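You operate a simulated robot arm through the tools that you are given. There is no shell and no other tool. Be economical: measure what you need, move in short steps, check, and stop when the job is done.

Carry out the task below with a simulated robot arm. There is one attempt and no reset: what you move stays moved.

TASK
Purge the blue-band shell with dry air till the green lamp lights, then cap it.
Fine: pink coupling on the thick stub; bleed the valve, coupling back on its peg, caps from the blue cap tray on thick and thin stubs.

Only the result counts: the job must be done as asked and must still hold three seconds after the hand-in. Knocking over, shifting, dropping, spilling or breaking anything else fails it. Lids that push on must go on centred and level and be pressed home; caps that screw on are set level and turned clockwise until they are tight.

THE ROBOT
A 7-joint arm with a two-finger parallel gripper, fixed in place. Base frame: the origin is at the foot of the arm, x ahead of it, y to its left, z up; the work surface is at about z = 860. Units: mm, degrees, N and s.
With the tool pointing down near the work surface it reaches from about 400 to 900 mm from the base axis. Its first joint turns from -143.0 to 143.0 degrees. Payload 3 kg.
Tool frame: the origin (TCP) lies between the finger pads and is the grasp point; the fingertips stand 30 mm ahead of it; z points along the fingers, y is the line along which they close. Largest opening 94 mm; finger width 28, thickness 10; the body of the gripper, 50 by 96 mm, starts 55 mm behind the TCP.
Orientation is that of the tool frame in the base frame, as a unit quaternion [x, y, z, w]. With the fingers straight down and closing along the base's y, the tool's x points along the base's -x, its y along +y and its z along -z.

THE INTERFACE
- The arm moves only by the tool move_arm. Its argument "increments" is a list of rows, each an object of numbers (a shift or turn left out is 0, a gripper value left out holds the last): "gripper": the finger opening in mm, from 0 to 94; "tx", "ty", "tz": the shift along the tool's x, y, z in mm; "wx", "wy", "wz": the turn, a rotation vector about the tool's x, y, z in degrees. In form: [{"gripper": .., "tx": .., "ty": .., "tz": .., "wx": .., "wy": .., "wz": ..}, ...]. A call has 1 to 20 rows; each row shifts and turns the commanded pose from where the row before left it, along the tool's axes as they then stand. Each row takes 0.2 s and may step no farther than 50 mm and 8.6 degrees from the row before; otherwise, or with a gripper value out of range, the whole call is refused. Where a pose cannot be reached the arm comes as near as it can. A force on the tool above 50 N (or 10 N above the force at the start of the call, whichever is more), or a blocked arm, ends the call early, and 0.2 s more pass. Each finger travels about 72 mm/s and halts on what it meets, pressing with about 26 N; the grip force reading is that of the motor and also rises with nothing between the fingers. The clock runs only during rows and for 0.2 s after the last one: add rows that do not move to give the fingers time. The reply holds the time, the measured pose of the TCP, the force on the tool along the base axes, the opening and the grip force, in the units named above and with some noise, with the torque about the TCP (base axes, N m) and any sound that the robot's microphone picked up, and new pictures: "show" is both (left out), scene, wrist or none.
- Cameras (640 x 400 px; columns grow to the right, rows downward): "scene" is fixed at [49.4, 648.5, 1451.8]; the picture's right is [0.23, -0.97, 0.00], its down [-0.79, -0.19, -0.59] and it looks along [0.57, 0.14, -0.81] (base axes); focal length 214 px, centre (320, 200). "wrist" rides on the gripper at [76, 14, -103] in the tool frame; the picture's right is [-0.18, 0.98, 0.00], its down [-0.75, -0.14, -0.64] and it looks along [-0.63, -0.12, 0.77] (tool axes); focal length 243 px, centre (320, 200). There is no depth. A picture from a camera that has moved, and an enlarged one, comes with that camera's place and axes in the base frame and with its lens.
- zoom(camera, box): a new picture of the part [left, top, right, bottom] of that camera's present view, enlarged. It takes no simulated time.
- job_done(): hands the job in; it is judged then, once.

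Go step by step. Nothing tells you positions but the pictures and the camera data: compare them with the known pose of the tool, close in by small moves and look again before you grip or let go. The budget is 120 turns and 200 pictures, counting those below and the enlarged ones. Unless the task says otherwise, let go and move clear before handing in, and close with one line.

The tools are called by a JSON object that holds its "name" and its "arguments". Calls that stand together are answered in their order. move_arm: Moves the arm, as the interface text tells. Its arguments: {"type":"object","properties":{"increments":{"type":"array"},"show":{"type":"string","enum":["both","scene","wrist","none"]}},"required":["increments"]} The other tools are called the same way: zoom (camera, box) takes an enlarged picture of a part of a camera's view; job_done () hands the job in.

At the start:

```text
clock: 0.0
tcp_pos: [451.7, 223.5, 1243.1]
tool_rot: [0.001, 1.0, 0.0, 0.0]
ft_force: [-0.8, 0.1, 0.1]
torque: [-0.02, 0.0, 0.0]
width: 94.0
grasp_force: 0.0
```

scene: 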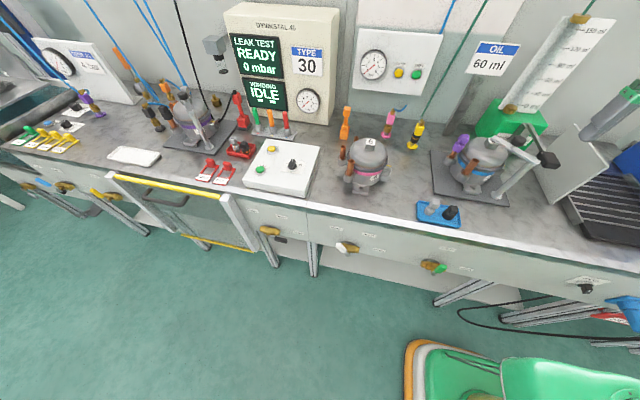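
wrist: 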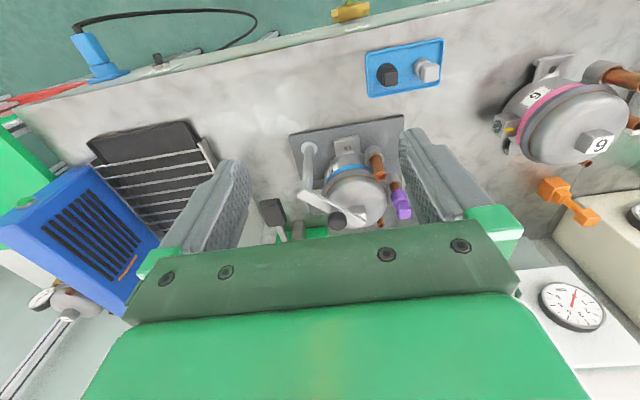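

I see several compressor shells; the blue-band one is at the right on a dark plate, with the blue cap tray in front of it. I'll enlarge the views to find the pink coupling, valve, lamp and stubs.

{"name": "zoom", "arguments": {"camera": "scene", "box": [400, 100, 560, 240]}}

{"name": "zoom", "arguments": {"camera": "scene", "box": [320, 20, 480, 200]}}

{"name": "zoom", "arguments": {"camera": "wrist", "box": [260, 20, 460, 250]}}

```text
2.86 times, centred on (480, 170) of scene
camera zoom: at [49.4, 648.5, 1451.8], right [0.23, -0.97, 0.0], down [-0.79, -0.19, -0.59], along [0.57, 0.14, -0.81], focal length 613 px, centre (-137, 286)
```

zoom: 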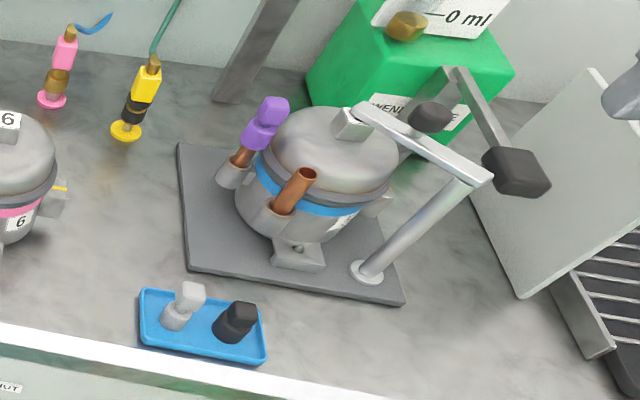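

```text
2.22 times, centred on (400, 110) of scene
camera zoom: at [49.4, 648.5, 1451.8], right [0.23, -0.97, 0.0], down [-0.79, -0.19, -0.59], along [0.57, 0.14, -0.81], focal length 477 px, centre (142, 400)
```

zoom: 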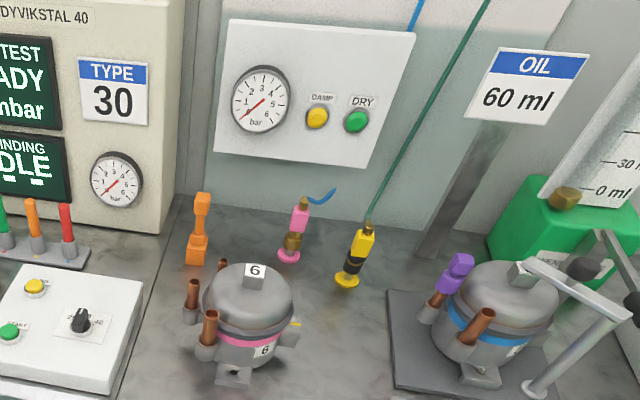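

```text
1.74 times, centred on (360, 135) of wrist
camera zoom: at [374.8, 239.8, 1346.1], right [0.18, 0.98, 0.0], down [0.75, -0.14, 0.64], along [0.63, -0.12, -0.77], focal length 422 px, centre (250, 313)
```

zoom: 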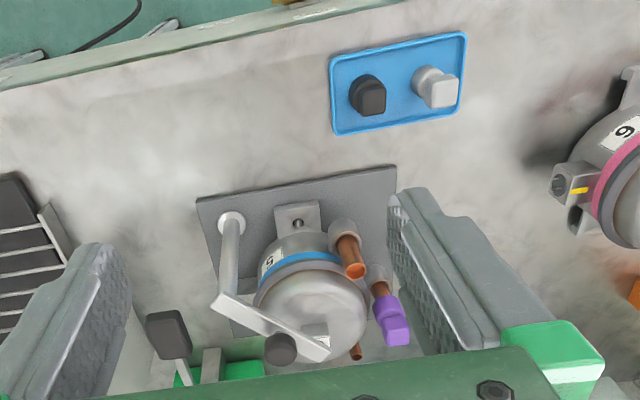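

The blue-band shell is near (700, 252), the tray near (500, 366), and the pink coupling hangs on a peg near the back wall at y≈580. I'll move the wrist camera over there for a second line of sight.

{"name": "move_arm", "arguments": {"increments": [{"ty": 45, "tx": -10}, {"ty": 45, "tx": -10}, {"ty": 45, "tx": -10}, {"ty": 45, "tx": -10}, {"ty": 45, "tx": -10}, {"ty": 45, "tx": -10}, {}], "show": "wrist"}}

```text
clock: 1.6
tcp_pos: [510.0, 495.1, 1243.1]
tool_rot: [0.0, 1.0, 0.0, -0.001]
ft_force: [-0.6, 0.3, 0.2]
torque: [-0.04, -0.01, 0.0]
width: 94.0
grasp_force: 0.1
camera wrist: at [434.7, 511.1, 1346.0], right [0.18, 0.98, 0.0], down [0.75, -0.14, 0.64], along [0.63, -0.12, -0.77], focal length 243 px, centre (320, 200)
```

wrist: 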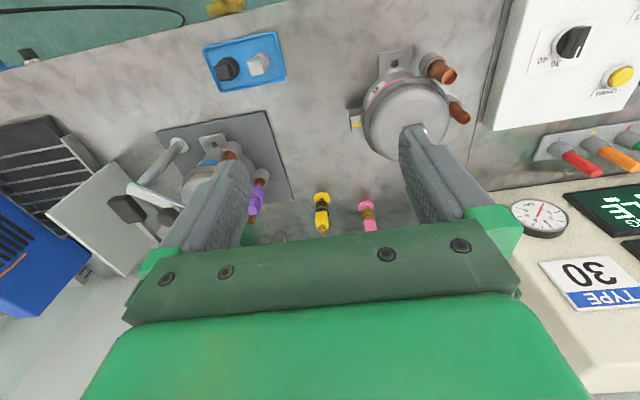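

The pink coupling's base flange triangulates to about (855, 553, 870), with the top around z≈970, leaning towards the robot. I'll move closer to see it.

{"name": "move_arm", "arguments": {"increments": [{"tx": -35, "tz": 30, "ty": 0}, {"tx": -35, "tz": 30}, {"tx": -35, "tz": 30}, {"tx": -35, "tz": 30}, {"tx": -20, "tz": 20}, {}], "show": "wrist"}}

{"name": "zoom", "arguments": {"camera": "wrist", "box": [240, 120, 440, 260]}}

```text
clock: 3.0
tcp_pos: [672.3, 494.0, 1102.4]
tool_rot: [-0.001, 1.0, -0.001, 0.0]
ft_force: [0.4, -1.2, 0.2]
torque: [-0.02, 0.02, -0.03]
width: 94.1
grasp_force: 0.1
camera wrist: at [595.5, 509.8, 1205.6], right [0.18, 0.98, 0.0], down [0.75, -0.14, 0.64], along [0.63, -0.12, -0.77], focal length 243 px, centre (320, 200)
```

wrist: 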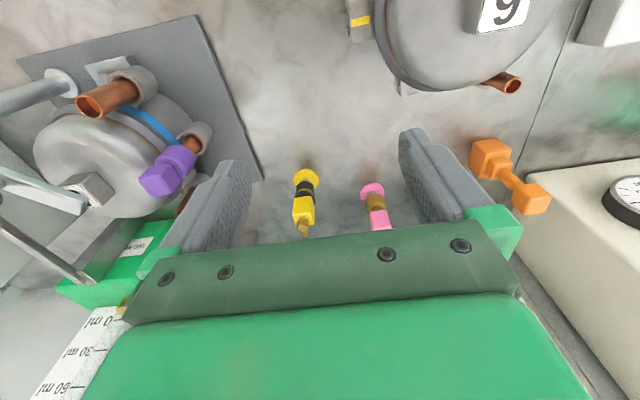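

```text
2.86 times, centred on (340, 190) of wrist
camera zoom: at [595.5, 509.8, 1205.6], right [0.18, 0.98, 0.0], down [0.75, -0.14, 0.64], along [0.63, -0.12, -0.77], focal length 693 px, centre (263, 229)
```

zoom: 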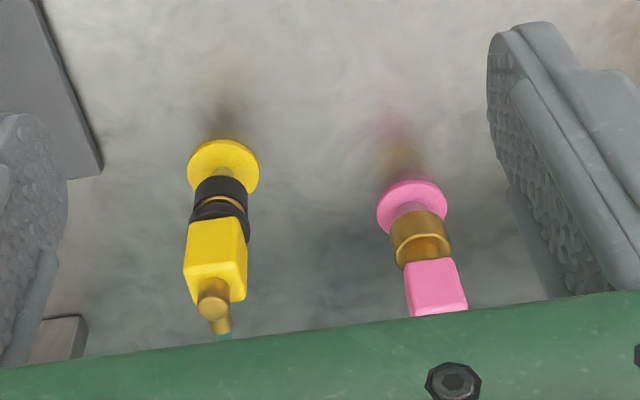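

The coupling sits vertical on a peg with a pink foot at about (867, 550), with a brass collar below and a pink square block on top. Now I'll look closely at the blue-band shell.

{"name": "move_arm", "arguments": {"increments": [{"tx": 30, "ty": -40}, {"tx": 30, "ty": -40}, {"tx": 30, "ty": -40}, {"tx": 30, "ty": -40}, {"tx": 30, "ty": -40}, {"tx": 0, "ty": -20}, {}], "show": "wrist"}}

{"name": "zoom", "arguments": {"camera": "wrist", "box": [220, 0, 440, 230]}}

{"name": "zoom", "arguments": {"camera": "scene", "box": [435, 120, 515, 200]}}

{"name": "zoom", "arguments": {"camera": "scene", "box": [350, 50, 450, 170]}}

```text
clock: 4.6
tcp_pos: [520.7, 276.2, 1104.1]
tool_rot: [-0.001, 1.0, 0.0, 0.0]
ft_force: [0.8, -0.7, -0.2]
torque: [-0.01, 0.02, 0.01]
width: 94.1
grasp_force: 0.0
camera wrist: at [444.7, 290.5, 1206.5], right [0.18, 0.98, 0.0], down [0.75, -0.14, 0.64], along [0.63, -0.12, -0.77], focal length 243 px, centre (320, 200)
```

wrist: 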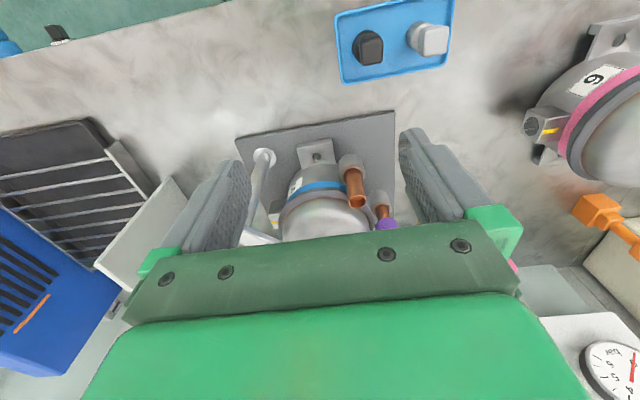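

```text
1.74 times, centred on (330, 115) of wrist
camera zoom: at [444.7, 290.5, 1206.5], right [0.18, 0.98, 0.0], down [0.75, -0.14, 0.64], along [0.63, -0.12, -0.77], focal length 422 px, centre (303, 348)
```

zoom: 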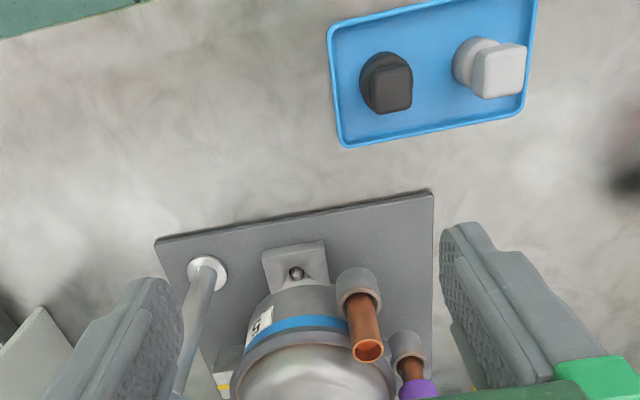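

```text
5.00 times, centred on (475, 160) of scene
camera zoom: at [49.4, 648.5, 1451.8], right [0.23, -0.97, 0.0], down [-0.79, -0.19, -0.59], along [0.57, 0.14, -0.81], focal length 1072 px, centre (-455, 400)
```

zoom: 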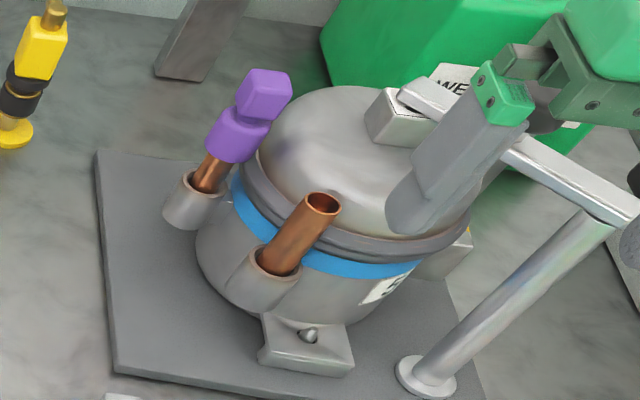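

```text
3.33 times, centred on (400, 110) of scene
camera zoom: at [49.4, 648.5, 1451.8], right [0.23, -0.97, 0.0], down [-0.79, -0.19, -0.59], along [0.57, 0.14, -0.81], focal length 715 px, centre (53, 500)
```

zoom: 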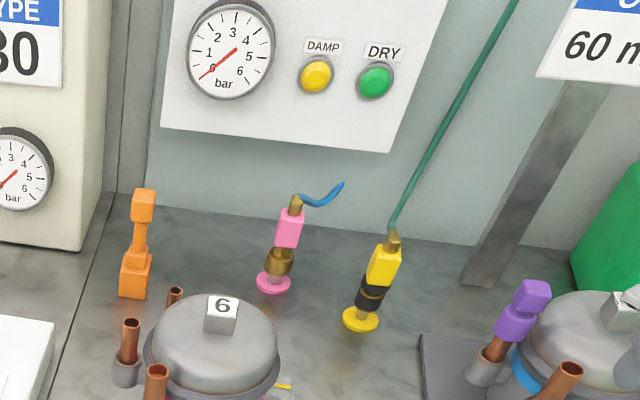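

The purple piece sits on one of the stubs like a valve, and a third stub is hidden behind. I'll swing the camera to the +y side to see the stubs properly.

{"name": "move_arm", "arguments": {"increments": [{"tx": -28, "ty": 29, "tz": -11}, {"tx": -28, "ty": 29, "tz": -11}, {"tx": -28, "ty": 29, "tz": -11}, {"tx": -28, "ty": 29, "tz": -11}, {"tx": -28, "ty": 29, "tz": -11}, {"wz": 8.5}, {"wz": 8.5}, {"wz": 8.5}, {"wz": 8.5}, {"wz": 8.5}, {"wz": 8.5}, {"wz": 8.5}, {"wz": 8.5}, {"wz": 8.5}, {"wz": 8.5}, {"wz": 5}, {}], "show": "both"}}

{"name": "zoom", "arguments": {"camera": "wrist", "box": [240, 80, 420, 240]}}

```text
clock: 8.2
tcp_pos: [660.7, 420.1, 1158.9]
tool_rot: [0.707, 0.707, -0.001, 0.001]
ft_force: [-0.6, -0.9, -0.3]
torque: [0.03, -0.04, 0.0]
width: 93.9
grasp_force: 0.1
camera wrist: at [675.2, 497.0, 1261.0], right [0.98, -0.18, 0.0], down [-0.14, -0.75, 0.64], along [-0.12, -0.63, -0.77], focal length 243 px, centre (320, 200)
```

scene: 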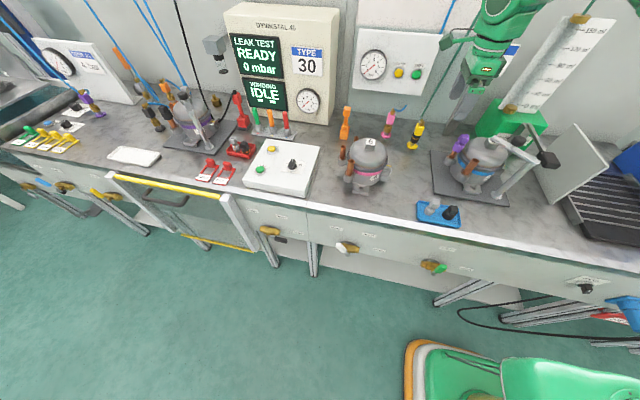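
wrist: 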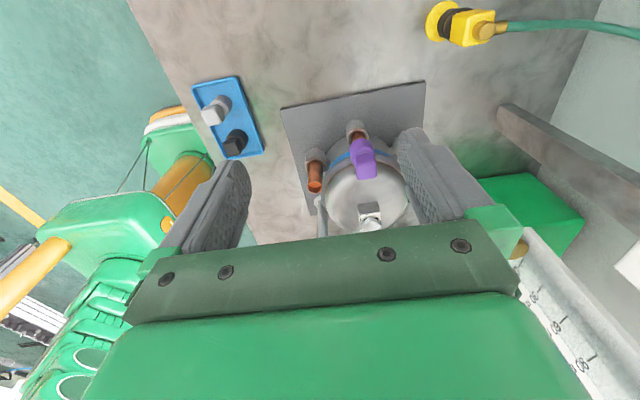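

```text
2.50 times, centred on (330, 160) of wrist
camera zoom: at [675.2, 497.0, 1261.0], right [0.98, -0.18, 0.0], down [-0.14, -0.75, 0.64], along [-0.12, -0.63, -0.77], focal length 606 px, centre (295, 300)
```

zoom: 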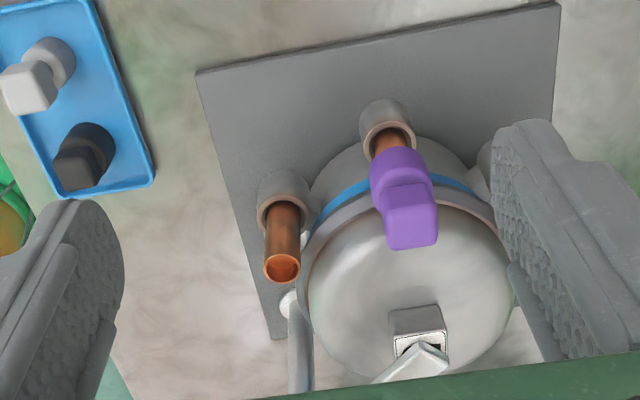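

The stubs are vertical; the third one is hidden behind a finger. I'll shift 70 mm in +x to reveal it.

{"name": "move_arm", "arguments": {"increments": [{"ty": 35, "tx": -10}, {"ty": 35, "tx": -10}, {}], "show": "none"}}

{"name": "zoom", "arguments": {"camera": "wrist", "box": [240, 80, 420, 240]}}

```text
clock: 9.0
tcp_pos: [702.6, 402.4, 1145.9]
tool_rot: [0.707, 0.708, 0.001, 0.001]
ft_force: [-0.1, -1.2, 0.0]
torque: [0.02, 0.02, -0.01]
width: 93.8
grasp_force: 0.0
out of reach, approached as far as the arm can: row 1, 2
```

```text
2.50 times, centred on (330, 160) of wrist
camera zoom: at [716.5, 480.3, 1249.3], right [0.98, -0.18, 0.0], down [-0.14, -0.75, 0.64], along [-0.12, -0.63, -0.77], focal length 606 px, centre (295, 300)
```

zoom: 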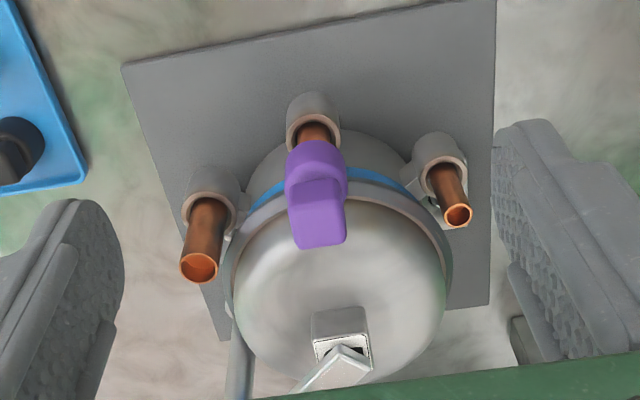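

The stubs are thick ≈(631,300, top 989), purple valve ≈(701,334, knob top ~1012) and thin ≈(768,297); the caps are black ≈(501,340) and grey ≈(504,406). Reach at height is limited, so for the pink coupling I'll turn back and tilt the tool 45° outward.

{"name": "move_arm", "arguments": {"increments": [{"ty": -30, "tx": 20}, {"ty": -30, "tx": 20}, {"ty": -30, "tx": 20}, {"wz": -8.5}, {"wz": -8.5}, {"wz": -8.5}, {"wz": -8.5}, {"wz": -8.5}, {"wz": -8.5}, {"wz": -8.5}, {"wz": -8.5}, {"wz": -8.5}, {"wz": -8.5}, {"wz": -5}, {"wy": -7.5}, {"wy": -7.5}, {"wy": -7.5}, {"wy": -7.5}, {}], "show": "wrist"}}

```text
clock: 13.0
tcp_pos: [612.6, 462.3, 1145.9]
tool_rot: [0.0, 0.966, 0.0, 0.26]
ft_force: [0.4, -0.2, 0.3]
torque: [0.0, -0.01, 0.01]
width: 94.2
grasp_force: 0.1
camera wrist: at [494.8, 478.3, 1196.7], right [0.16, 0.98, 0.09], down [0.33, -0.14, 0.93], along [0.93, -0.12, -0.35], focal length 243 px, centre (320, 200)
```

wrist: 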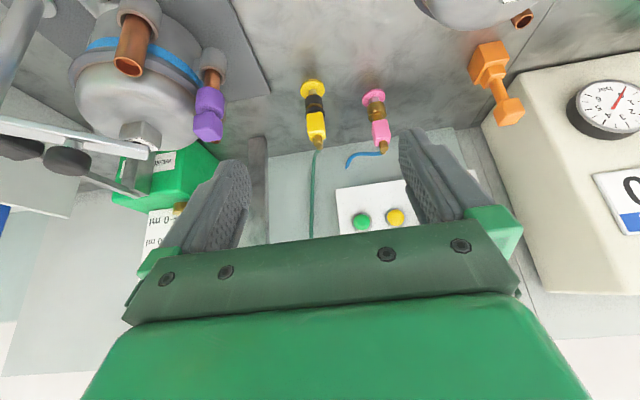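

That view is clear: the panel lamps and hose sit behind the coupling. I'll tilt to 45° and move in towards the coupling.

{"name": "move_arm", "arguments": {"increments": [{"wy": -7.5}, {"wy": -7.5}, {"tx": 2.5, "ty": 17, "tz": 38}, {"tx": 2.5, "ty": 17, "tz": 38}, {"tx": 2.5, "ty": 17, "tz": 38}, {"tx": 2.5, "ty": 17, "tz": 38}, {"tx": 2.5, "ty": 17, "tz": 38}, {}], "show": "both"}}

{"name": "zoom", "arguments": {"camera": "wrist", "box": [240, 60, 440, 240]}}

```text
clock: 14.8
tcp_pos: [736.6, 547.8, 1005.6]
tool_rot: [0.0, 0.924, 0.0, 0.383]
ft_force: [0.0, -0.8, 0.6]
torque: [-0.05, 0.0, 0.03]
width: 94.0
grasp_force: 0.0
camera wrist: at [609.8, 563.8, 1023.0], right [0.13, 0.98, 0.13], down [0.08, -0.14, 0.99], along [0.99, -0.12, -0.1], focal length 243 px, centre (320, 200)
```

scene: 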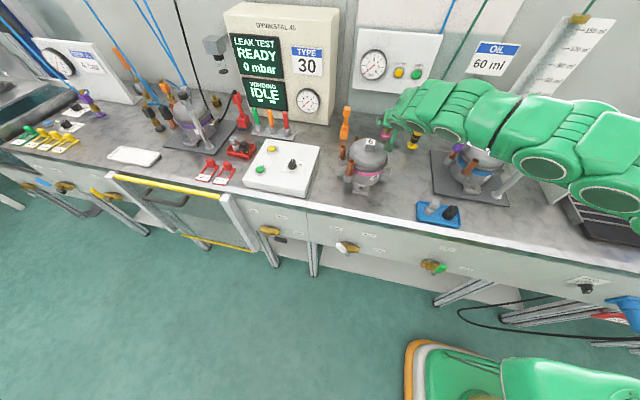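
wrist: 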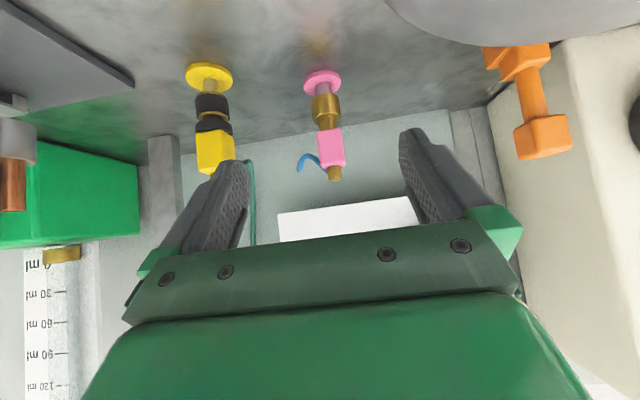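

```text
2.22 times, centred on (340, 150) of wrist
camera zoom: at [609.8, 563.8, 1023.0], right [0.13, 0.98, 0.13], down [0.08, -0.14, 0.99], along [0.99, -0.12, -0.1], focal length 539 px, centre (276, 311)
```

zoom: 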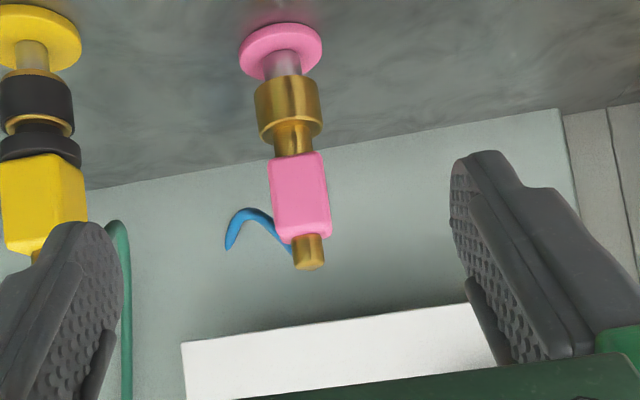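

The coupling is vertical at about (862, 552): block z 927–964, brass sleeve 887–917, peg foot at 868. Its faces are aligned with the axes, so I'll move in to straddle the block.

{"name": "move_arm", "arguments": {"increments": [{"gripper": 64, "tx": -10, "ty": 1, "tz": 24}, {"tx": -10, "ty": 1, "tz": 24}, {"tx": -10, "ty": 1, "tz": 24}, {"tx": -10, "ty": 1, "tz": 24}, {}], "show": "both"}}

{"name": "zoom", "arguments": {"camera": "wrist", "box": [240, 60, 440, 240]}}

```text
clock: 16.0
tcp_pos: [833.4, 551.5, 963.2]
tool_rot: [-0.002, 0.924, 0.002, 0.383]
ft_force: [-0.5, 0.2, -1.0]
torque: [-0.03, 0.01, -0.01]
width: 63.9
grasp_force: 0.1
camera wrist: at [707.3, 567.4, 982.7], right [0.13, 0.98, 0.13], down [0.08, -0.14, 0.99], along [0.99, -0.12, -0.1], focal length 243 px, centre (320, 200)
```

scene: 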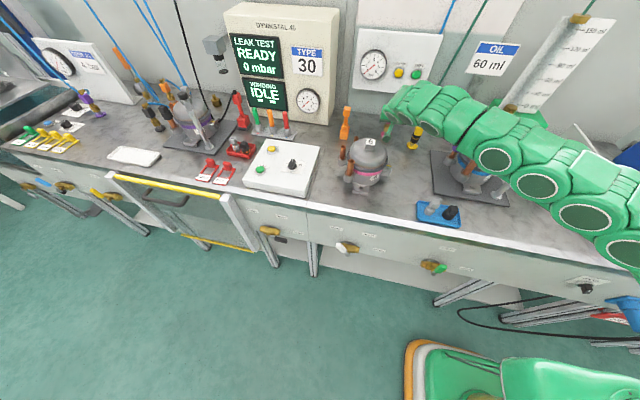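
wrist: 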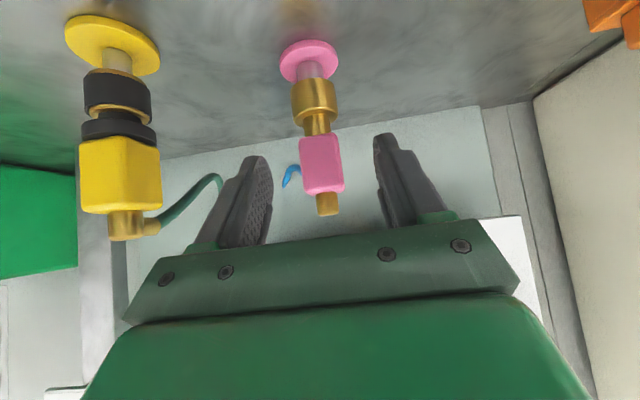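

```text
2.22 times, centred on (340, 150) of wrist
camera zoom: at [707.3, 567.4, 982.7], right [0.13, 0.98, 0.13], down [0.08, -0.14, 0.99], along [0.99, -0.12, -0.1], focal length 539 px, centre (276, 311)
```

zoom: 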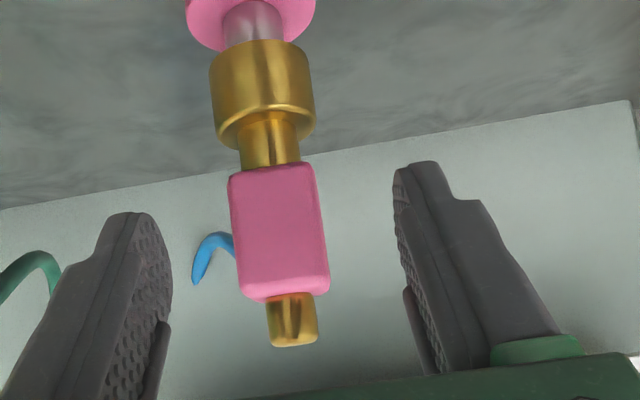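

Aligned. I'll advance the last bit and close on the block.

{"name": "move_arm", "arguments": {"increments": [{"tx": -8, "ty": 1, "tz": 13.5}, {"tx": -8, "ty": 0.5, "tz": 13.5}, {}, {"gripper": 30}, {}, {"gripper": 18}, {}, {}], "show": "wrist"}}

{"name": "zoom", "arguments": {"camera": "wrist", "box": [240, 60, 440, 240]}}

```text
clock: 17.8
tcp_pos: [864.0, 553.2, 957.1]
tool_rot: [-0.001, 0.924, 0.0, 0.383]
ft_force: [0.0, 0.3, 0.4]
torque: [0.01, -0.02, -0.03]
width: 31.4
grasp_force: 26.2
camera wrist: at [737.6, 569.3, 974.5], right [0.13, 0.98, 0.13], down [0.08, -0.14, 0.99], along [0.99, -0.12, -0.1], focal length 243 px, centre (320, 200)
```

wrist: 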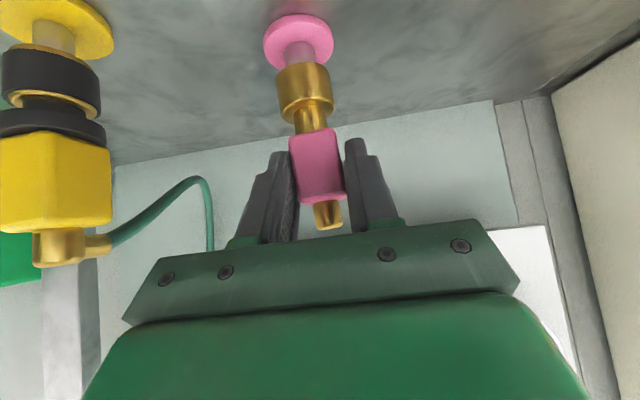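

```text
2.22 times, centred on (340, 150) of wrist
camera zoom: at [737.6, 569.3, 974.5], right [0.13, 0.98, 0.13], down [0.08, -0.14, 0.99], along [0.99, -0.12, -0.1], focal length 539 px, centre (276, 311)
```

zoom: 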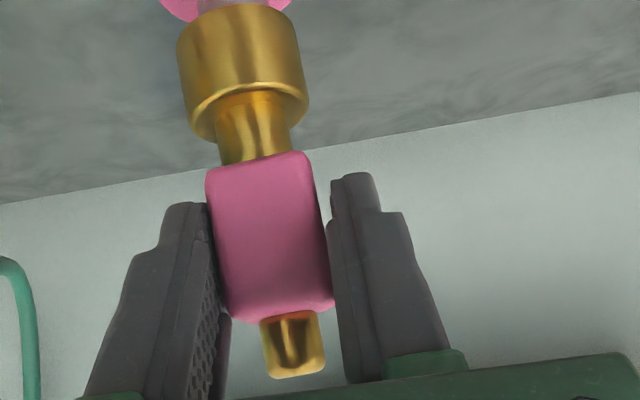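

The fingers closed on the block at 31 mm with full grip force. I'll lift slowly and check that the coupling follows.

{"name": "move_arm", "arguments": {"increments": [{"tx": -5, "tz": -5}, {"tx": -5, "tz": -5}, {"tx": -5, "tz": -5}, {"tx": -5, "tz": -5}, {}], "show": "wrist"}}

```text
clock: 19.0
tcp_pos: [863.3, 553.9, 985.3]
tool_rot: [-0.002, 0.924, 0.001, 0.383]
ft_force: [-0.7, 0.8, -0.1]
torque: [-0.01, 0.01, 0.0]
width: 31.1
grasp_force: 25.7
camera wrist: at [737.1, 569.5, 1002.7], right [0.13, 0.98, 0.13], down [0.08, -0.14, 0.99], along [0.99, -0.12, -0.1], focal length 243 px, centre (320, 200)
```

wrist: 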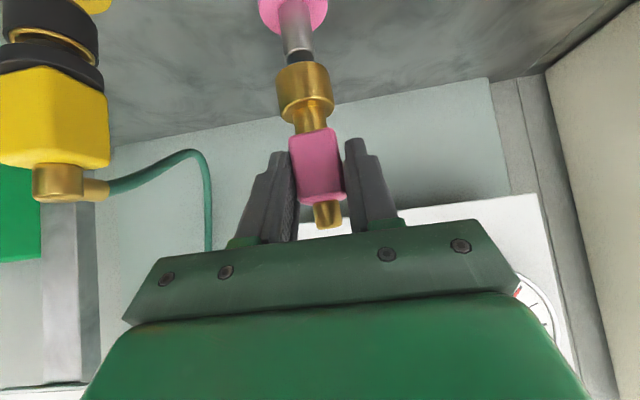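

The coupling follows and the peg is exposed. I'll lift clear, retreat towards the robot and go over to the thick stub.

{"name": "move_arm", "arguments": {"increments": [{"tx": -8, "tz": -8}, {"tx": -8, "tz": -8}, {"tx": -8, "tz": -8}, {"tx": 17.7, "tz": -36.5}, {"tx": 17.7, "tz": -36.5}, {"tx": 17.7, "tz": -36.5}, {"tx": 17.7, "tz": -36.5}, {"tx": 17.7, "tz": -36.5}, {"tx": 17.7, "tz": -36.5}, {"ty": -40}, {"ty": -40}, {"ty": -40}, {"ty": -40}, {"ty": -40}, {"ty": -40}, {}], "show": "both"}}

```text
clock: 22.4
tcp_pos: [635.3, 313.1, 1097.5]
tool_rot: [-0.001, 0.924, 0.0, 0.383]
ft_force: [0.3, -0.6, -1.0]
torque: [-0.01, 0.0, -0.04]
width: 30.9
grasp_force: 25.9
camera wrist: at [508.5, 329.7, 1116.8], right [0.13, 0.98, 0.13], down [0.08, -0.14, 0.99], along [0.99, -0.12, -0.1], focal length 243 px, centre (320, 200)
```

scene: 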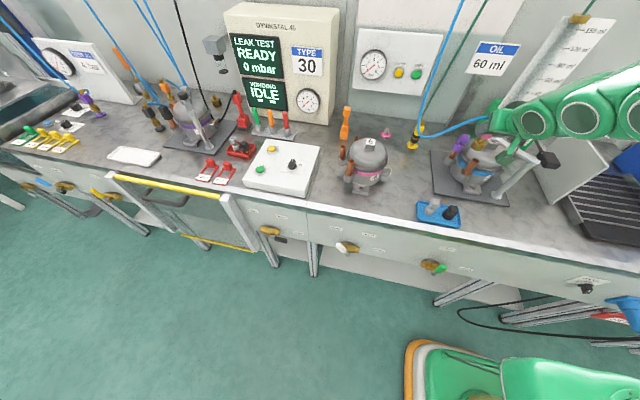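
wrist: 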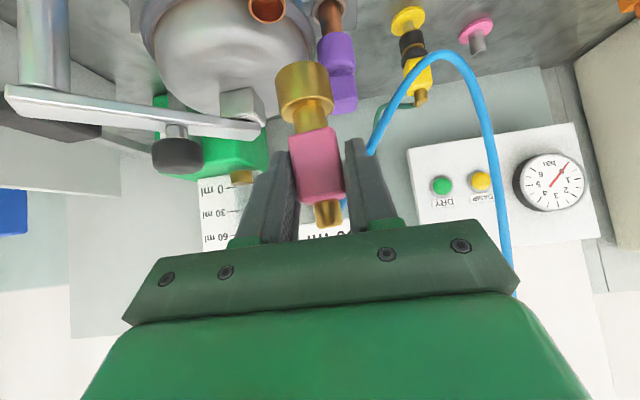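

The stub and coupling are both in view. I'll zoom the scene camera to measure the coupling's x-offset relative to the stub.

{"name": "zoom", "arguments": {"camera": "scene", "box": [430, 100, 550, 200]}}

{"name": "zoom", "arguments": {"camera": "wrist", "box": [220, 0, 380, 130]}}

```text
4.00 times, centred on (490, 150) of scene
camera zoom: at [49.4, 648.5, 1451.8], right [0.23, -0.97, 0.0], down [-0.79, -0.19, -0.59], along [0.57, 0.14, -0.81], focal length 858 px, centre (-360, 400)
```

zoom: 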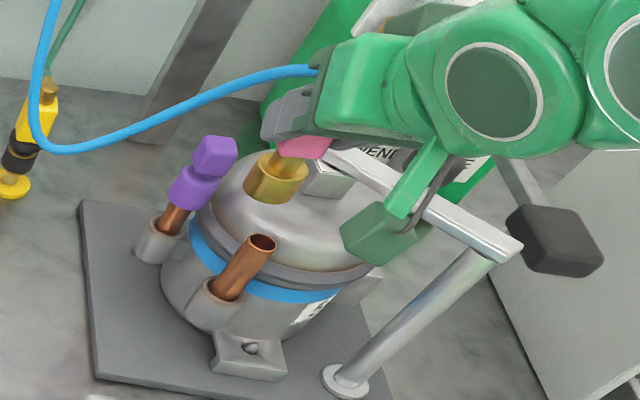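

```text
3.08 times, centred on (300, 65) of wrist
camera zoom: at [508.5, 329.7, 1116.8], right [0.13, 0.98, 0.13], down [0.08, -0.14, 0.99], along [0.99, -0.12, -0.1], focal length 746 px, centre (382, 615)
```

zoom: 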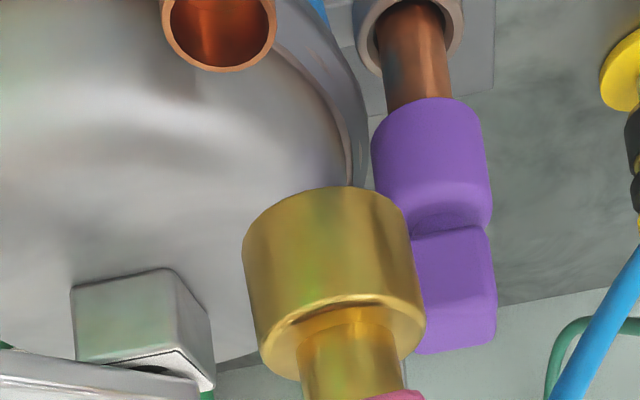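

The sleeve axis seems about 8 mm ahead of the TCP in x. I'll go to a hover with the sleeve just above the stub and compare both cameras.

{"name": "move_arm", "arguments": {"increments": [{"tx": 9.2, "tz": -9.2, "ty": -11}, {"tx": 11, "tz": 11}, {"tx": 10, "tz": 10}, {}], "show": "none"}}

{"name": "zoom", "arguments": {"camera": "scene", "box": [450, 120, 510, 180]}}

{"name": "zoom", "arguments": {"camera": "wrist", "box": [220, 0, 380, 130]}}

```text
clock: 23.4
tcp_pos: [621.4, 302.1, 1070.0]
tool_rot: [-0.002, 0.924, 0.001, 0.383]
ft_force: [-1.9, 1.0, 17.7]
torque: [-0.14, 0.0, -0.01]
width: 27.2
grasp_force: 26.0
```

```text
6.67 times, centred on (480, 150) of scene
camera zoom: at [49.4, 648.5, 1451.8], right [0.23, -0.97, 0.0], down [-0.79, -0.19, -0.59], along [0.57, 0.14, -0.81], focal length 1430 px, centre (-747, 533)
```

zoom: 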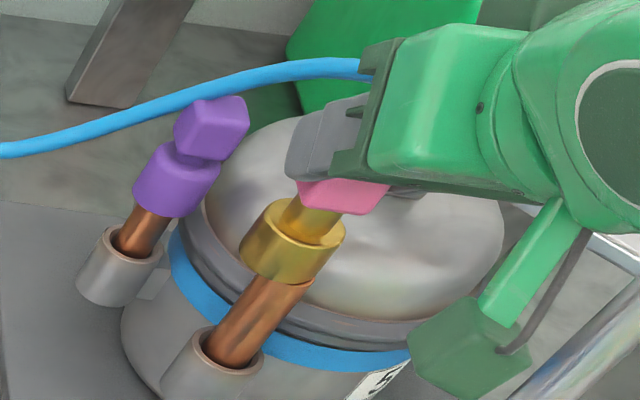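

```text
3.08 times, centred on (300, 65) of wrist
camera zoom: at [495.6, 318.8, 1087.7], right [0.13, 0.98, 0.13], down [0.08, -0.14, 0.99], along [0.99, -0.12, -0.09], focal length 746 px, centre (382, 615)
```

zoom: 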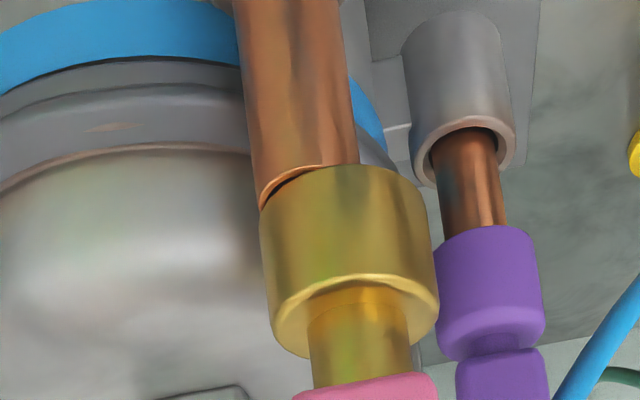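

It touched the stub's rim early: the sleeve sits about 6 mm too far in +y, while x is nearly right. I'll lift off, shift and re-compare.

{"name": "move_arm", "arguments": {"increments": [{"tx": -7, "tz": -7}, {"ty": -6, "tx": 0.7, "tz": -0.7}, {}], "show": "none"}}

{"name": "zoom", "arguments": {"camera": "scene", "box": [450, 120, 510, 180]}}

{"name": "zoom", "arguments": {"camera": "wrist", "box": [220, 0, 380, 130]}}

```text
clock: 24.2
tcp_pos: [621.3, 295.3, 1078.1]
tool_rot: [0.0, 0.924, 0.0, 0.383]
ft_force: [-0.4, 0.0, -1.2]
torque: [-0.02, 0.01, 0.05]
width: 27.7
grasp_force: 26.1
```

```text
6.67 times, centred on (480, 150) of scene
camera zoom: at [49.4, 648.5, 1451.8], right [0.23, -0.97, 0.0], down [-0.79, -0.19, -0.59], along [0.57, 0.14, -0.81], focal length 1430 px, centre (-747, 533)
```

zoom: 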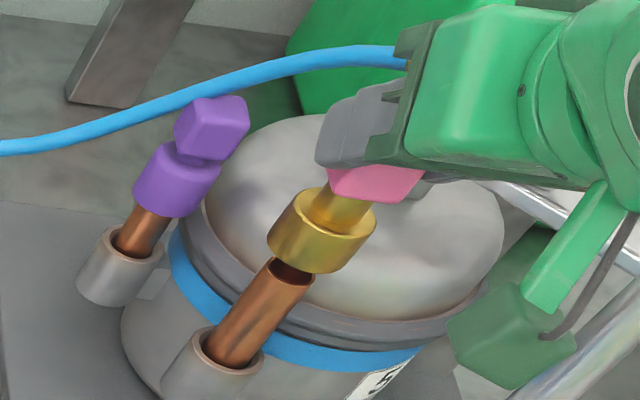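

```text
3.08 times, centred on (300, 65) of wrist
camera zoom: at [494.4, 312.0, 1097.0], right [0.13, 0.98, 0.13], down [0.08, -0.14, 0.99], along [0.99, -0.12, -0.1], focal length 746 px, centre (382, 615)
```

zoom: 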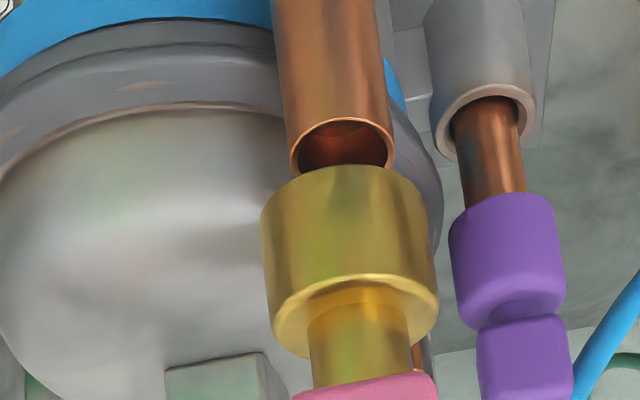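

Now nearly aligned: sleeve about 1.5 mm short in x and 1 mm short in y. I'll correct and descend gently.

{"name": "move_arm", "arguments": {"increments": [{"ty": 1, "tx": -1, "tz": 1}, {}, {"tx": 2, "tz": 2}, {"tx": 2, "tz": 2}, {"tx": 2, "tz": 2}, {"tx": 2, "tz": 2}, {"tx": 1.5, "tz": 1.5}, {}], "show": "none"}}

{"name": "zoom", "arguments": {"camera": "scene", "box": [450, 120, 510, 180]}}

{"name": "zoom", "arguments": {"camera": "wrist", "box": [220, 0, 380, 130]}}

```text
clock: 26.0
tcp_pos: [621.8, 299.3, 1067.5]
tool_rot: [-0.001, 0.923, 0.002, 0.385]
ft_force: [5.5, 5.7, 44.3]
torque: [0.23, -0.43, 0.02]
width: 27.7
grasp_force: 25.6
```

```text
6.67 times, centred on (480, 150) of scene
camera zoom: at [49.4, 648.5, 1451.8], right [0.23, -0.97, 0.0], down [-0.79, -0.19, -0.59], along [0.57, 0.14, -0.81], focal length 1430 px, centre (-747, 533)
```

zoom: 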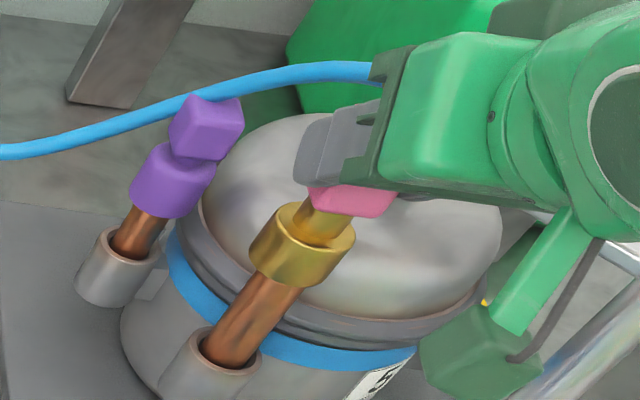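

```text
3.08 times, centred on (300, 65) of wrist
camera zoom: at [495.4, 313.8, 1085.2], right [0.13, 0.98, 0.13], down [0.07, -0.14, 0.99], along [0.99, -0.11, -0.09], focal length 746 px, centre (382, 615)
```

zoom: 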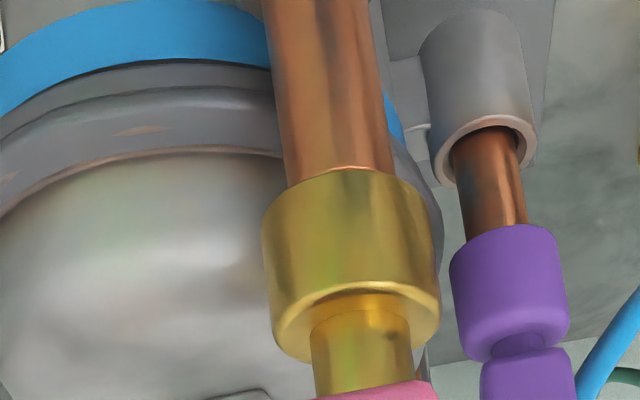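

The force rose to 44 N with the sleeve apparently concentric on the stub. I need to tell whether it has engaged, so I'll look closer and check the gauge and lamps.

{"name": "zoom", "arguments": {"camera": "scene", "box": [465, 135, 495, 165]}}

{"name": "zoom", "arguments": {"camera": "scene", "box": [350, 30, 440, 90]}}

{"name": "zoom", "arguments": {"camera": "wrist", "box": [265, 20, 335, 100]}}

```text
13.33 times, centred on (480, 150) of scene
camera zoom: at [49.4, 648.5, 1451.8], right [0.23, -0.97, 0.0], down [-0.79, -0.19, -0.59], along [0.57, 0.14, -0.81], focal length 2860 px, centre (-1813, 867)
```

zoom: 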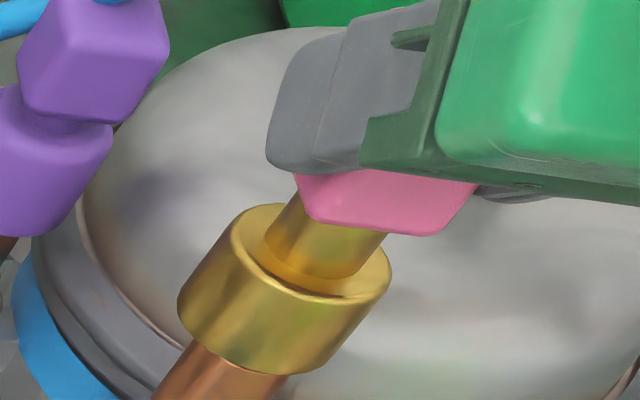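

```text
6.67 times, centred on (395, 60) of scene
camera zoom: at [49.4, 648.5, 1451.8], right [0.23, -0.97, 0.0], down [-0.79, -0.19, -0.59], along [0.57, 0.14, -0.81], focal length 1430 px, centre (-180, 1133)
```

zoom: 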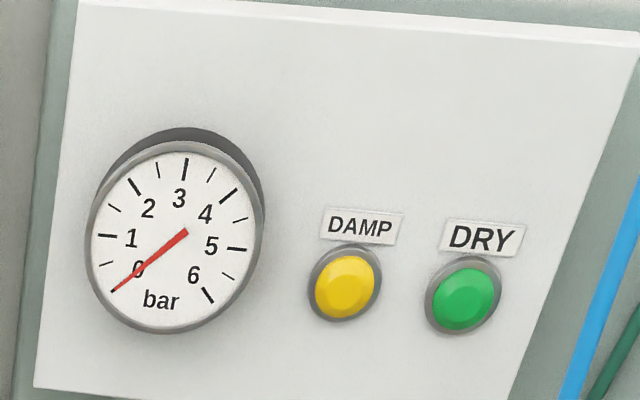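

```text
5.00 times, centred on (300, 60) of wrist
camera zoom: at [495.4, 313.8, 1085.2], right [0.13, 0.98, 0.13], down [0.07, -0.14, 0.99], along [0.99, -0.11, -0.09], focal length 1213 px, centre (420, 900)
```

zoom: 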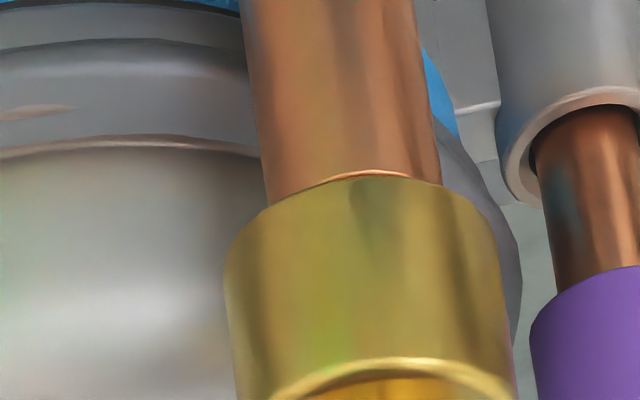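

The rim still shows just below the sleeve edge and there is no pressure, so it is perched rather than engaged. I'll back off a few mm and measure at higher magnification.

{"name": "move_arm", "arguments": {"increments": [{"tx": -4, "tz": -4}, {"tx": -4, "tz": -4}, {}], "show": "none"}}

{"name": "zoom", "arguments": {"camera": "scene", "box": [460, 130, 500, 170]}}

{"name": "zoom", "arguments": {"camera": "wrist", "box": [255, 20, 345, 110]}}

```text
clock: 26.8
tcp_pos: [621.0, 296.3, 1076.6]
tool_rot: [0.0, 0.924, -0.001, 0.381]
ft_force: [-0.6, 0.3, -1.3]
torque: [0.0, 0.04, -0.01]
width: 27.5
grasp_force: 26.1
```

```text
10.00 times, centred on (480, 150) of scene
camera zoom: at [49.4, 648.5, 1451.8], right [0.23, -0.97, 0.0], down [-0.79, -0.19, -0.59], along [0.57, 0.14, -0.81], focal length 2145 px, centre (-1280, 700)
```

zoom: 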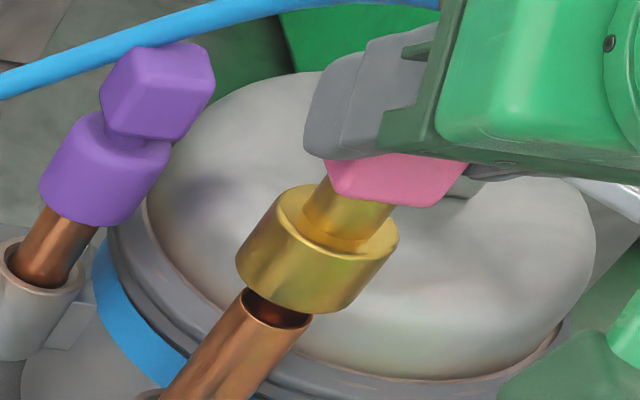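

```text
4.44 times, centred on (300, 65) of wrist
camera zoom: at [495.0, 312.7, 1094.4], right [0.13, 0.98, 0.13], down [0.08, -0.14, 0.99], along [0.99, -0.12, -0.1], focal length 1078 px, centre (409, 800)
```

zoom: 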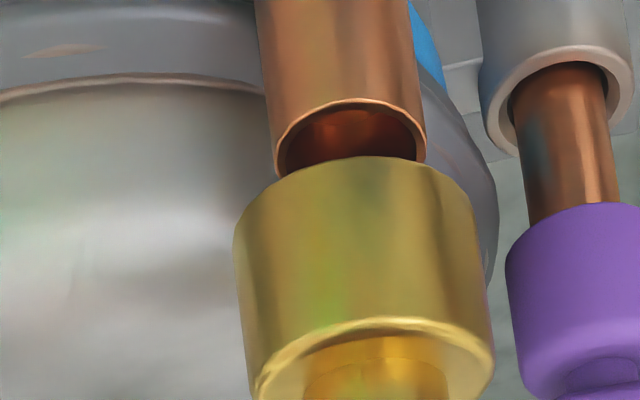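

Careful analysis shows the sleeve is tipped several degrees (top towards +x) in the grip, and about 3 mm too far in +x. I'll pitch the tool 5° to set it upright, shift and re-measure.

{"name": "move_arm", "arguments": {"increments": [{"tx": -2, "tz": -2}, {"wy": -5}, {"tx": 6.1, "tz": -7.3, "ty": 0.7}, {}], "show": "none"}}

{"name": "zoom", "arguments": {"camera": "scene", "box": [460, 130, 500, 170]}}

{"name": "zoom", "arguments": {"camera": "wrist", "box": [255, 20, 345, 110]}}

```text
clock: 27.8
tcp_pos: [611.5, 298.4, 1080.1]
tool_rot: [-0.001, 0.906, 0.0, 0.423]
ft_force: [-0.9, 0.2, -0.4]
torque: [0.01, 0.0, 0.0]
width: 27.6
grasp_force: 26.1
```

```text
10.00 times, centred on (480, 150) of scene
camera zoom: at [49.4, 648.5, 1451.8], right [0.23, -0.97, 0.0], down [-0.79, -0.19, -0.59], along [0.57, 0.14, -0.81], focal length 2145 px, centre (-1280, 700)
```

zoom: 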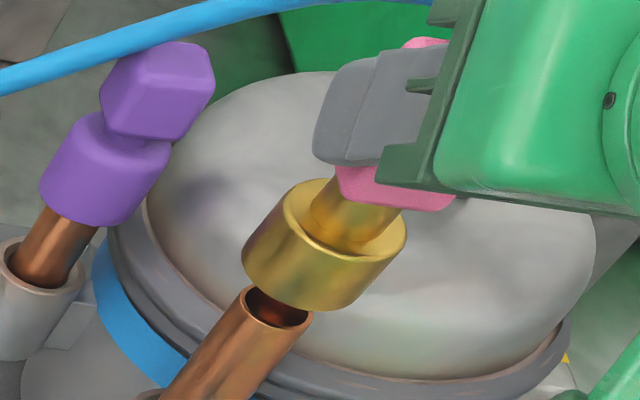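

```text
4.44 times, centred on (300, 65) of wrist
camera zoom: at [484.6, 313.8, 1086.2], right [0.12, 0.98, 0.14], down [-0.01, -0.14, 0.99], along [0.99, -0.12, -0.01], focal length 1078 px, centre (409, 800)
```

zoom: 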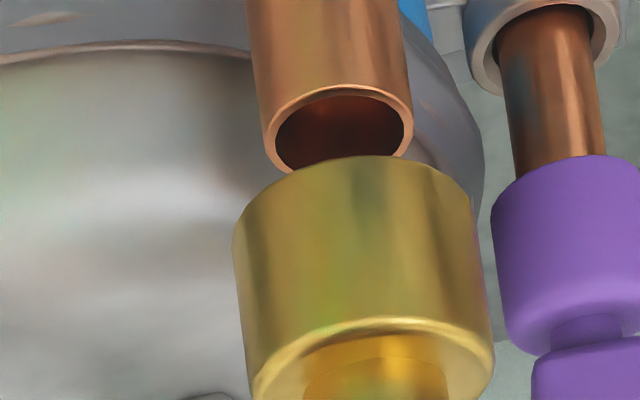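

I need a better look at the sleeve's tilt, so I'll zoom tighter.

{"name": "zoom", "arguments": {"camera": "scene", "box": [475, 143, 507, 175]}}

{"name": "zoom", "arguments": {"camera": "scene", "box": [478, 140, 508, 165]}}

```text
12.50 times, centred on (491, 159) of scene
camera zoom: at [49.4, 648.5, 1451.8], right [0.23, -0.97, 0.0], down [-0.79, -0.19, -0.59], along [0.57, 0.14, -0.81], focal length 2681 px, centre (-1818, 712)
```

zoom: 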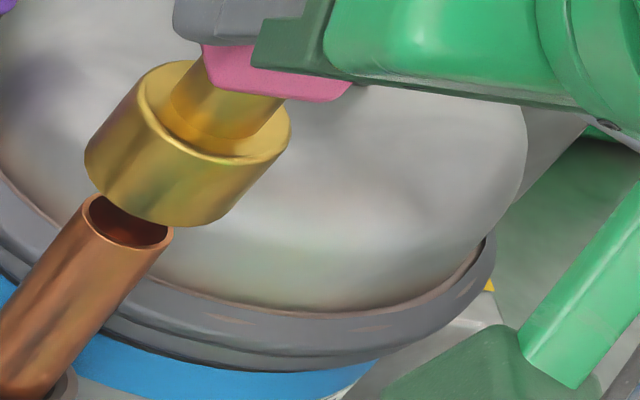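

```text
16.00 times, centred on (493, 152) of scene
camera zoom: at [49.4, 648.5, 1451.8], right [0.23, -0.97, 0.0], down [-0.79, -0.19, -0.59], along [0.57, 0.14, -0.81], focal length 3432 px, centre (-2448, 960)
```

zoom: 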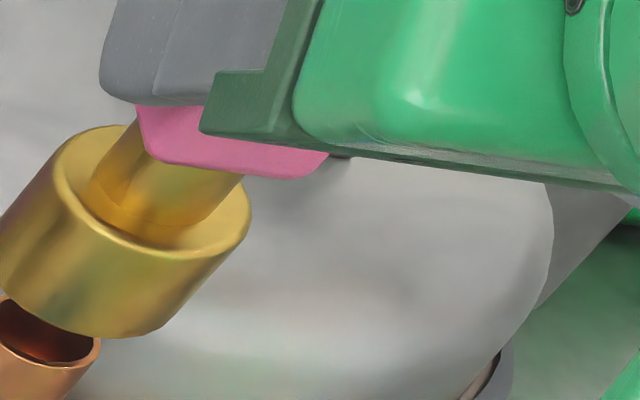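

Now the sleeve is upright and within about 1 mm of the stub axis, roughly 14 mm above the rim. I'll descend in small steps.

{"name": "move_arm", "arguments": {"increments": [{"tx": -0.4, "tz": 0.5, "ty": -0.6}, {"tx": 2.3, "tz": 1.93}, {"tx": 2.3, "tz": 1.93}, {"tx": 2.3, "tz": 1.93}, {"tx": 2.3, "tz": 1.93}, {"tx": 1.15, "tz": 0.96}, {"tx": 1.15, "tz": 0.96}, {}], "show": "none"}}

{"name": "zoom", "arguments": {"camera": "scene", "box": [470, 143, 502, 175]}}

{"name": "zoom", "arguments": {"camera": "wrist", "box": [255, 20, 345, 110]}}

```text
clock: 29.6
tcp_pos: [612.8, 297.2, 1063.5]
tool_rot: [0.0, 0.906, 0.0, 0.422]
ft_force: [-0.9, -0.5, -0.7]
torque: [0.0, 0.14, 0.0]
width: 27.6
grasp_force: 26.1
```

```text
12.50 times, centred on (486, 159) of scene
camera zoom: at [49.4, 648.5, 1451.8], right [0.23, -0.97, 0.0], down [-0.79, -0.19, -0.59], along [0.57, 0.14, -0.81], focal length 2681 px, centre (-1755, 712)
```

zoom: 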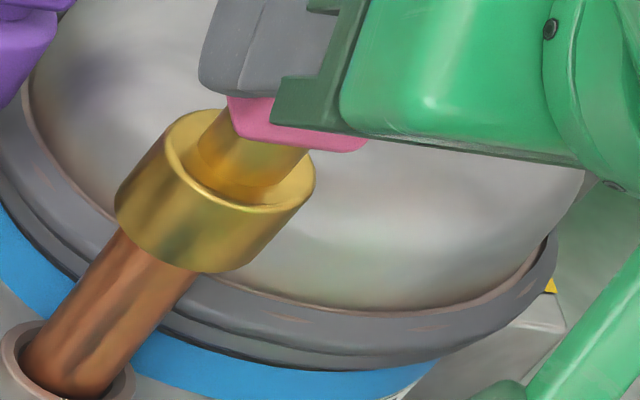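

```text
4.44 times, centred on (300, 65) of wrist
camera zoom: at [485.1, 313.3, 1071.1], right [0.12, 0.98, 0.14], down [-0.01, -0.14, 0.99], along [0.99, -0.12, -0.01], focal length 1078 px, centre (409, 800)
```

zoom: 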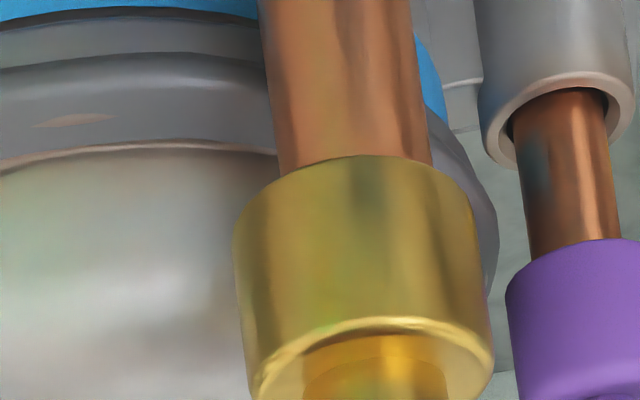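

No contact force, and the sleeve is slipping over the rim. I'll keep going down.

{"name": "move_arm", "arguments": {"increments": [{"tx": 2.3, "tz": 1.93}, {"tx": 2.3, "tz": 1.93}, {"tx": 2.3, "tz": 1.93}, {"tx": 2.3, "tz": 1.93}, {"tx": 2.3, "tz": 1.93}, {"tx": 2.3, "tz": 1.93}, {"tx": 2.3, "tz": 1.93}, {"tx": 2.3, "tz": 1.93}, {}], "show": "none"}}

{"name": "zoom", "arguments": {"camera": "scene", "box": [350, 30, 510, 190]}}

```text
clock: 31.0
tcp_pos: [614.9, 299.9, 1051.4]
tool_rot: [-0.001, 0.904, 0.003, 0.427]
ft_force: [2.3, -1.3, 5.1]
torque: [-0.22, 0.19, 0.03]
width: 27.9
grasp_force: 25.6
stopped in row 7: the force on the tool passed its limit at 57 N (the readings are from after the stop); the commanded pose is now the measured one
```

```text
2.50 times, centred on (430, 110) of scene
camera zoom: at [49.4, 648.5, 1451.8], right [0.23, -0.97, 0.0], down [-0.79, -0.19, -0.59], along [0.57, 0.14, -0.81], focal length 536 px, centre (45, 425)
```

zoom: 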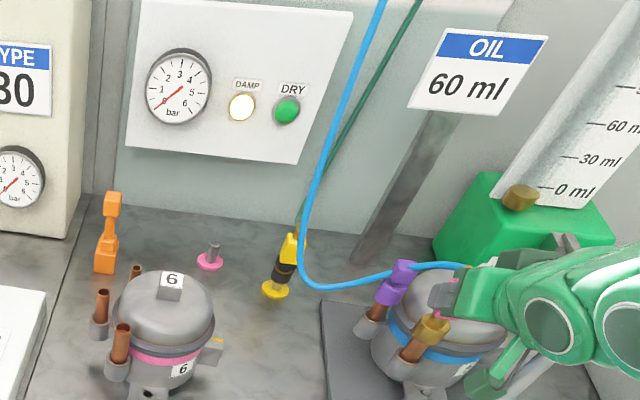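

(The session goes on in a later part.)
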